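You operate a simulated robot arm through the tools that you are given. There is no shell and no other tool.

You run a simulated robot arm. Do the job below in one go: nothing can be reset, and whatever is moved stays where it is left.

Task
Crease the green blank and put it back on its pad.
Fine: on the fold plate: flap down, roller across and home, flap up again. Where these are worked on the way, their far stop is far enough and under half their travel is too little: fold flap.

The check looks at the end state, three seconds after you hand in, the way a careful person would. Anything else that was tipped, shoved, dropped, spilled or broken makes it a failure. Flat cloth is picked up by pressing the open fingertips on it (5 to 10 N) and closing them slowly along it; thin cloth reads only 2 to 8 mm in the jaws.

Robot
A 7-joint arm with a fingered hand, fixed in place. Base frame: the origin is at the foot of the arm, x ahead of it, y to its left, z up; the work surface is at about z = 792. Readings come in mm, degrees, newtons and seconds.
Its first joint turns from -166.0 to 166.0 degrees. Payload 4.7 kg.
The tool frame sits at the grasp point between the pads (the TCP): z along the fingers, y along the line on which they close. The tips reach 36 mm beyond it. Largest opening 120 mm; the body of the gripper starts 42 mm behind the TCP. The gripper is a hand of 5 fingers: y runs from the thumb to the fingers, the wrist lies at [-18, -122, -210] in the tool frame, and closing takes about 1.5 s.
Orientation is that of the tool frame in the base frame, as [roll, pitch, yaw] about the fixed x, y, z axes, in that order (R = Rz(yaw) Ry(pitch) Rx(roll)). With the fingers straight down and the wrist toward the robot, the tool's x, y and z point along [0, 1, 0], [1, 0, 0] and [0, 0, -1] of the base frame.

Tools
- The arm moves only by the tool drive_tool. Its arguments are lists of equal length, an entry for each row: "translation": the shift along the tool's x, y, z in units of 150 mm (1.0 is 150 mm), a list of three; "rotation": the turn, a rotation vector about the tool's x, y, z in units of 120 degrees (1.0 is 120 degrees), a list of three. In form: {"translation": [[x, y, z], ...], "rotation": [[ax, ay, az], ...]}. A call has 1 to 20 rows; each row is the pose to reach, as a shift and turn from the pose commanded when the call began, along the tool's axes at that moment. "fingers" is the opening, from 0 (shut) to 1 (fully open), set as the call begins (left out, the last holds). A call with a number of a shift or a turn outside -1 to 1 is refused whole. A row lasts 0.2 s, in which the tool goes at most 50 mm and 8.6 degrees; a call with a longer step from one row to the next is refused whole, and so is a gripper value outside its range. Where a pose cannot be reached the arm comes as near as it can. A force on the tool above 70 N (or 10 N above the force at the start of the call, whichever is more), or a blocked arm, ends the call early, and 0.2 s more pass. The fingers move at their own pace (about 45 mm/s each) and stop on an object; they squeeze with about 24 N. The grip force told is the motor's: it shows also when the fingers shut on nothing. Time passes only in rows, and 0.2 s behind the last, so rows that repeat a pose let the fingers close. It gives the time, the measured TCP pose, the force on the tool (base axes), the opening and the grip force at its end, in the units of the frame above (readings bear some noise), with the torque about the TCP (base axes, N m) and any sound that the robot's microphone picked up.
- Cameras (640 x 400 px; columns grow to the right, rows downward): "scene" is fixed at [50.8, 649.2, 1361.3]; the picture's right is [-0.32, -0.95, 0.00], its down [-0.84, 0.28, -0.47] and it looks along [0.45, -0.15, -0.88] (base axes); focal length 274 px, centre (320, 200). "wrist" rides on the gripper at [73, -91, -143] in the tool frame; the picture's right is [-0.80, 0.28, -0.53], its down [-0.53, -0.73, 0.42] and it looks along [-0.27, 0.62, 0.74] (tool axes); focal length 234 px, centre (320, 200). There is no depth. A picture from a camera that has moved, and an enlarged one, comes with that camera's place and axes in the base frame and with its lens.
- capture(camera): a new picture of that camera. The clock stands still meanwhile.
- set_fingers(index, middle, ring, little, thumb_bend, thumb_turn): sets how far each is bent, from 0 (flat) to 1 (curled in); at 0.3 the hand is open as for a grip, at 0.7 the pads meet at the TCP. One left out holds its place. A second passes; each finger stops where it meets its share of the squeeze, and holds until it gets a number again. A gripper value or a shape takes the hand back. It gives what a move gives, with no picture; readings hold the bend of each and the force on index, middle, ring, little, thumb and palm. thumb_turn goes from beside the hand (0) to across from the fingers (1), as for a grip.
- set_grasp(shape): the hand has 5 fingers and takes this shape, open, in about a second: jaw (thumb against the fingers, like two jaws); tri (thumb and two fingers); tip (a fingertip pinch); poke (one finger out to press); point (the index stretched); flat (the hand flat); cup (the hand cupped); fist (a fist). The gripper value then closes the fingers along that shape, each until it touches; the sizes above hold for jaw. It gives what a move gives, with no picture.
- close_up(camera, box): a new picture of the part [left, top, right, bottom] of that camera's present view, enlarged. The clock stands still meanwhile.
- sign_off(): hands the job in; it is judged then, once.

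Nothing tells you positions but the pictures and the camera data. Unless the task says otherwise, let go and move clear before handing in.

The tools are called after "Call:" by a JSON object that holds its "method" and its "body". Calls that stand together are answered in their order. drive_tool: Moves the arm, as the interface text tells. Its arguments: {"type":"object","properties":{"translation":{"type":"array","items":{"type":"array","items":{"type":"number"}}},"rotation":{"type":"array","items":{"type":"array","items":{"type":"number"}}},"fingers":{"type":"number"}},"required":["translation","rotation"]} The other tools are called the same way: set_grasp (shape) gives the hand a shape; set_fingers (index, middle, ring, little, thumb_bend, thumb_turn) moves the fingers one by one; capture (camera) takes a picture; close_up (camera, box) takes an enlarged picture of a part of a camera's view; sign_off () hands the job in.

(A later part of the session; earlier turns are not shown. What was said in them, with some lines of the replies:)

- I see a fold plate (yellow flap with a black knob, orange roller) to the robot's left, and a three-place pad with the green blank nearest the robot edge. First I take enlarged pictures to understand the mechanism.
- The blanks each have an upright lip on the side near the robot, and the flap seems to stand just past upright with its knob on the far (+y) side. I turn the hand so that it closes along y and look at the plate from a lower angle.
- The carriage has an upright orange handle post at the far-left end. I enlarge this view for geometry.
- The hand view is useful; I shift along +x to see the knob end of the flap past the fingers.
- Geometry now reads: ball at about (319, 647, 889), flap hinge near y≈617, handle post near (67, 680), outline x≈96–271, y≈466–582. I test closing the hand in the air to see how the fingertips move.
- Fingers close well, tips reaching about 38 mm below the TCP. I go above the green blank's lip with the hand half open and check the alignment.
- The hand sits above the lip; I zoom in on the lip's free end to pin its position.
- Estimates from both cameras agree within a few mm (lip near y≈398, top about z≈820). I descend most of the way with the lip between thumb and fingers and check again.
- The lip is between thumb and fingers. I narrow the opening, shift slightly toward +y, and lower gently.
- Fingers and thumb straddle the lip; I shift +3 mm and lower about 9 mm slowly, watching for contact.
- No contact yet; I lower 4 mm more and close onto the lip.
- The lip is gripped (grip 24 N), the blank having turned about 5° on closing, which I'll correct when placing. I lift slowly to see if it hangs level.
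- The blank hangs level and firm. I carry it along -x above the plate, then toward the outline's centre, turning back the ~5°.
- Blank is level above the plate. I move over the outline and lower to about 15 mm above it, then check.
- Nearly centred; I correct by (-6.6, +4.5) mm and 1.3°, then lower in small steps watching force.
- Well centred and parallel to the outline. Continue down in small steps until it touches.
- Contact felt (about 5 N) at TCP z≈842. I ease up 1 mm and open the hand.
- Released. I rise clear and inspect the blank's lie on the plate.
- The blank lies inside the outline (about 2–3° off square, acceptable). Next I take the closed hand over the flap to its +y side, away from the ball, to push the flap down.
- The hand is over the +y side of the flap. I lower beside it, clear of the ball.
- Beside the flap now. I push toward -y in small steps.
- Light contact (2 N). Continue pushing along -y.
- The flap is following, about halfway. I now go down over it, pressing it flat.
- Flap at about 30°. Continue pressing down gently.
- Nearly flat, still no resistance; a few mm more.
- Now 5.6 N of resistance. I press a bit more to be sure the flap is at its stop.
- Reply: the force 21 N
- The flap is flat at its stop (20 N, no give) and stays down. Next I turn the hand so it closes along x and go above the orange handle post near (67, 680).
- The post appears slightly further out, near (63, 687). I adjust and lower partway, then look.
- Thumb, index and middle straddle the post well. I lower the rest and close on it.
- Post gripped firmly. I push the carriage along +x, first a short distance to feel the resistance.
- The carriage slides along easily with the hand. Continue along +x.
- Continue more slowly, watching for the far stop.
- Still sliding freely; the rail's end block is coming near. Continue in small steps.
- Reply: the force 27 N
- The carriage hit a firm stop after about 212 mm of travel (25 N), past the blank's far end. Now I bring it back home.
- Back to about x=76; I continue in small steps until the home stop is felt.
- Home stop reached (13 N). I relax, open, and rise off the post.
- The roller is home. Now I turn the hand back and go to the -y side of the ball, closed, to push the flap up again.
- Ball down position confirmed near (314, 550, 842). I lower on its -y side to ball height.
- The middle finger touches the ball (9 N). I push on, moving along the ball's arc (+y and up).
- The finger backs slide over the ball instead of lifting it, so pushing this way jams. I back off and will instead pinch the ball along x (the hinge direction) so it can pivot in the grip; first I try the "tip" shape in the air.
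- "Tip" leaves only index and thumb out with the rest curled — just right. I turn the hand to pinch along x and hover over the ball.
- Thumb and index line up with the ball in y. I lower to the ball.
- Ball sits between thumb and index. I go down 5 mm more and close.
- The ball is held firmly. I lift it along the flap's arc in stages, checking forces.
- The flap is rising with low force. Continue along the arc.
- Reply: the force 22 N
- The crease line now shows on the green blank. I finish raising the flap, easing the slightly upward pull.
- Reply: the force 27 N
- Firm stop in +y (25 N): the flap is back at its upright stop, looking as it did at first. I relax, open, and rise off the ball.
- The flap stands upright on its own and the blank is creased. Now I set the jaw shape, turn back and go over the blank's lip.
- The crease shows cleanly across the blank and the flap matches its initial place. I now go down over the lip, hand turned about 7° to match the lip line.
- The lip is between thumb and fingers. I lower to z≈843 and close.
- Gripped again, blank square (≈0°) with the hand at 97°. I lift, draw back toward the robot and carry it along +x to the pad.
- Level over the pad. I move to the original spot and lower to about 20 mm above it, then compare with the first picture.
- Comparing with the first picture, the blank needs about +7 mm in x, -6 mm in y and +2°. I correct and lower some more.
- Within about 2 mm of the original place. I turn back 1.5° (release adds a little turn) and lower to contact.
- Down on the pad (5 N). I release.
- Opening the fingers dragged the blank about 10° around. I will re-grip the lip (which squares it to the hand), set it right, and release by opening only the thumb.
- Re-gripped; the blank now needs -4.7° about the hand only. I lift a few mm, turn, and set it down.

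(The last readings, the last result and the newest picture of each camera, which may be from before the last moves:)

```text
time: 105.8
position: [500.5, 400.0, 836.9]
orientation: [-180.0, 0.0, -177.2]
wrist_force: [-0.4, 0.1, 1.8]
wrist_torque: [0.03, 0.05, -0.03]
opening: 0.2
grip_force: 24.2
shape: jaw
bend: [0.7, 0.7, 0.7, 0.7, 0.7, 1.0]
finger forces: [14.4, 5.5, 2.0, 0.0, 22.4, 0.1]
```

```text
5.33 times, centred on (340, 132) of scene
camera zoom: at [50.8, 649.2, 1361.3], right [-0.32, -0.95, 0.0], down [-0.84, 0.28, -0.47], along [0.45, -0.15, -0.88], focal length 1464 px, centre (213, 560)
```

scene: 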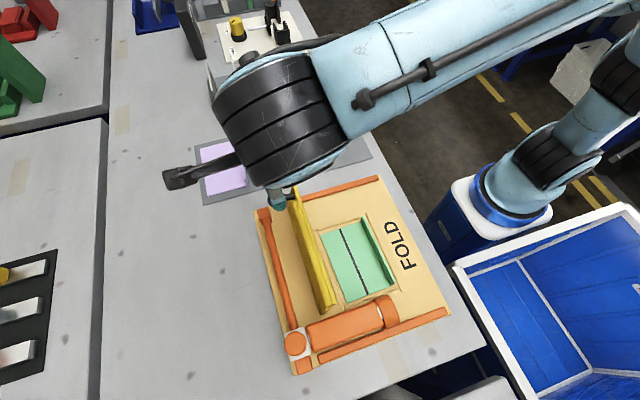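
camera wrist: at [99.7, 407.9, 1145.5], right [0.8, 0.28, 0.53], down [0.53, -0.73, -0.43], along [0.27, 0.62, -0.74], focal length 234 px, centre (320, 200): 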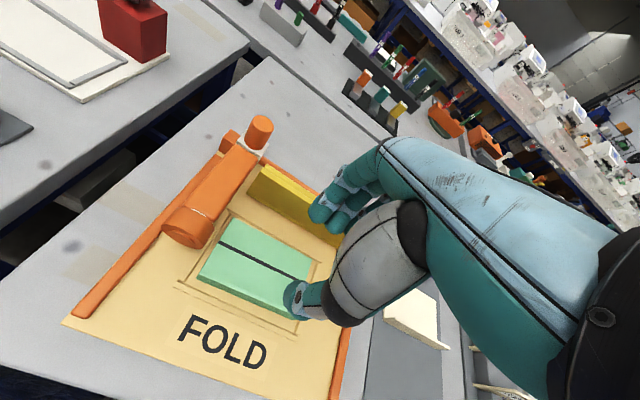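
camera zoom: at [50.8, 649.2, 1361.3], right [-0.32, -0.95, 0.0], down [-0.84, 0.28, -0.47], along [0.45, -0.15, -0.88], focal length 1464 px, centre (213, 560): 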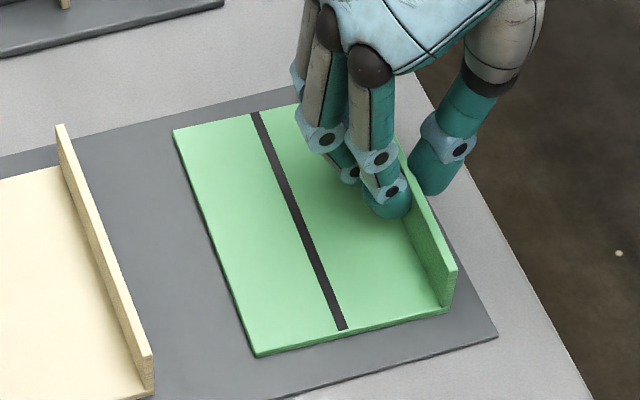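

Close to the original place. I release with only a small opening, then rise straight up.

Call:
{"method": "drive_tool", "body": {"translation": [[0, 0, 0], [0, 0, 0], [0, 0, 0], [0, 0, 0]], "rotation": [[0, 0, 0], [0, 0, 0], [0, 0, 0], [0, 0, 0]], "fingers": 0.1}}

Call:
{"method": "close_up", "body": {"camera": "scene", "box": [300, 95, 380, 170]}}

Call:
{"method": "close_up", "body": {"camera": "wrist", "box": [190, 150, 390, 350]}}

```text
time: 106.8
position: [500.6, 398.1, 835.4]
orientation: [-179.9, 0.0, -177.2]
wrist_force: [0.0, -0.3, 0.8]
wrist_torque: [0.05, 0.03, 0.01]
opening: 12.0
grip_force: 0.0
shape: jaw
bend: [0.72, 0.64, 0.64, 0.61, 0.73, 1.0]
finger forces: [0.0, 0.0, 0.0, 0.0, 0.1, 0.0]
```

```text
5.33 times, centred on (340, 132) of scene
camera zoom: at [50.8, 649.2, 1361.3], right [-0.32, -0.95, 0.0], down [-0.84, 0.28, -0.47], along [0.45, -0.15, -0.88], focal length 1464 px, centre (213, 560)
```

zoom: 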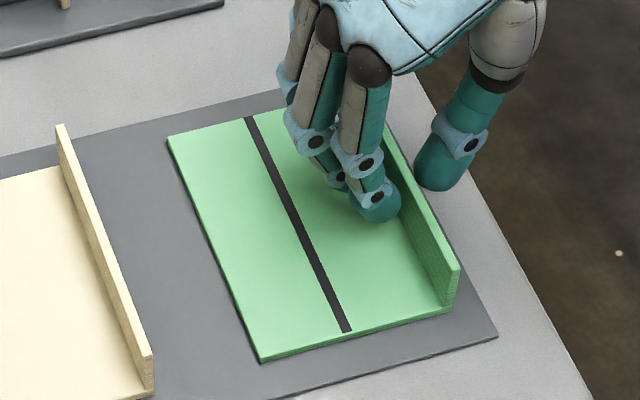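

```text
2.00 times, centred on (290, 250) of wrist
camera zoom: at [432.4, 303.7, 978.9], right [0.79, 0.32, 0.53], down [0.57, -0.71, -0.42], along [0.24, 0.63, -0.74], focal length 468 px, centre (380, 100)
```

zoom: 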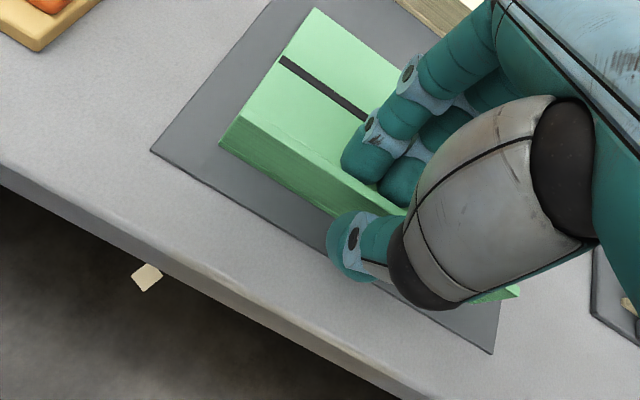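

Now within about 3 mm of the original lie. I rise straight up and clear.

Call:
{"method": "drive_tool", "body": {"translation": [[0, 0, -0.02], [0, 0, -0.06], [0, 0, -0.12], [0, 0, -0.2], [0, 0, -0.35], [0, 0, -0.6], [0, 0, -0.85], [0, -0.3, -0.95]], "rotation": [[0, 0, 0], [0, 0, 0], [0, 0, 0], [0, 0, 0], [0, 0, 0], [0, 0, 0], [0, 0, 0], [0, 0, 0]]}}

Call:
{"method": "capture", "body": {"camera": "scene"}}

Call:
{"method": "close_up", "body": {"camera": "scene", "box": [300, 95, 380, 170]}}

Call:
{"method": "close_up", "body": {"camera": "scene", "box": [240, 170, 460, 380]}}

```text
time: 108.6
position: [503.7, 353.6, 976.5]
orientation: [179.9, -0.1, -177.1]
wrist_force: [0.3, -0.3, -0.5]
wrist_torque: [-0.02, 0.02, 0.04]
opening: 11.9
grip_force: 0.0
shape: jaw
bend: [0.72, 0.64, 0.63, 0.61, 0.73, 1.0]
finger forces: [0.0, 0.0, 0.0, 0.0, 0.0, 0.1]
```

```text
taken
```

scene: 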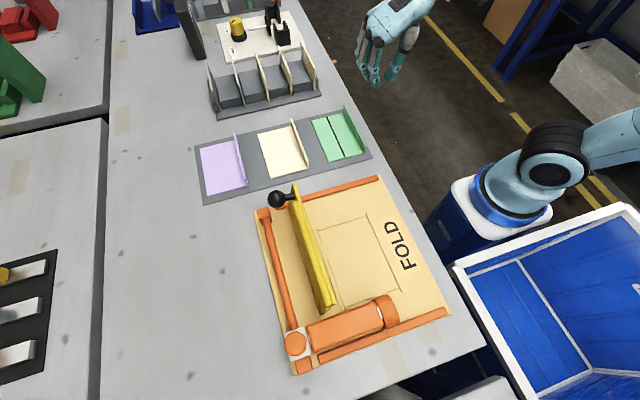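

```text
5.33 times, centred on (340, 132) of scene
camera zoom: at [50.8, 649.2, 1361.3], right [-0.32, -0.95, 0.0], down [-0.84, 0.28, -0.47], along [0.45, -0.15, -0.88], focal length 1464 px, centre (213, 560)
```

zoom: 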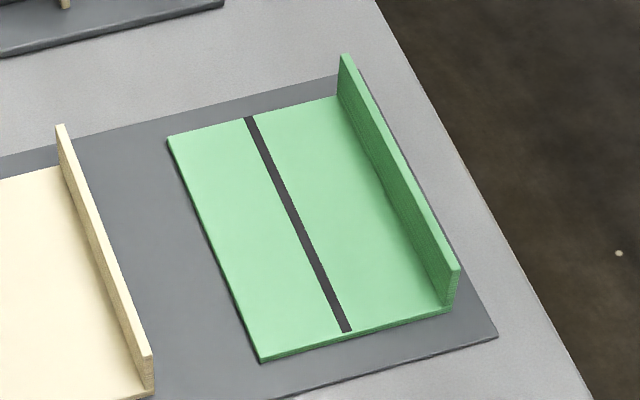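

```text
1.90 times, centred on (350, 275) of scene
camera zoom: at [50.8, 649.2, 1361.3], right [-0.32, -0.95, 0.0], down [-0.84, 0.28, -0.47], along [0.45, -0.15, -0.88], focal length 523 px, centre (263, 57)
```

zoom: 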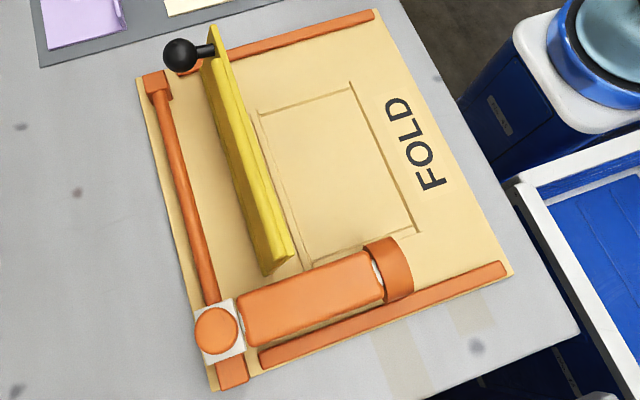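

The creased blank is back on its pad within a few mm of where it started. The roller is home, the flap is up, the other things are undisturbed and the hand is clear, so I hand in the job.

Call:
{"method": "sign_off", "body": {}}

```text
The job is handed in.
```

The green blank is creased and back on its pad, about 3 mm from where it started. I've handed the job in, but no result has come back.

- **Crease:** the line shows cleanly across the sheet. I lowered the flap to its stop and ran the roller about 212 mm to its far stop and back. I then raised the flap to its upright stop, where it stays on its own.
- **Placement:** the blank lay inside the plate outline, 2 to 3 degrees off square, when it was creased. When I first released it on the pad, the opening fingers turned it about 10 degrees. I gripped it again, straightened it and let go with a smaller opening.
- **End state:** the last pictures show the roller home, the flap up and the other blanks where they were. The hand is empty and clear.
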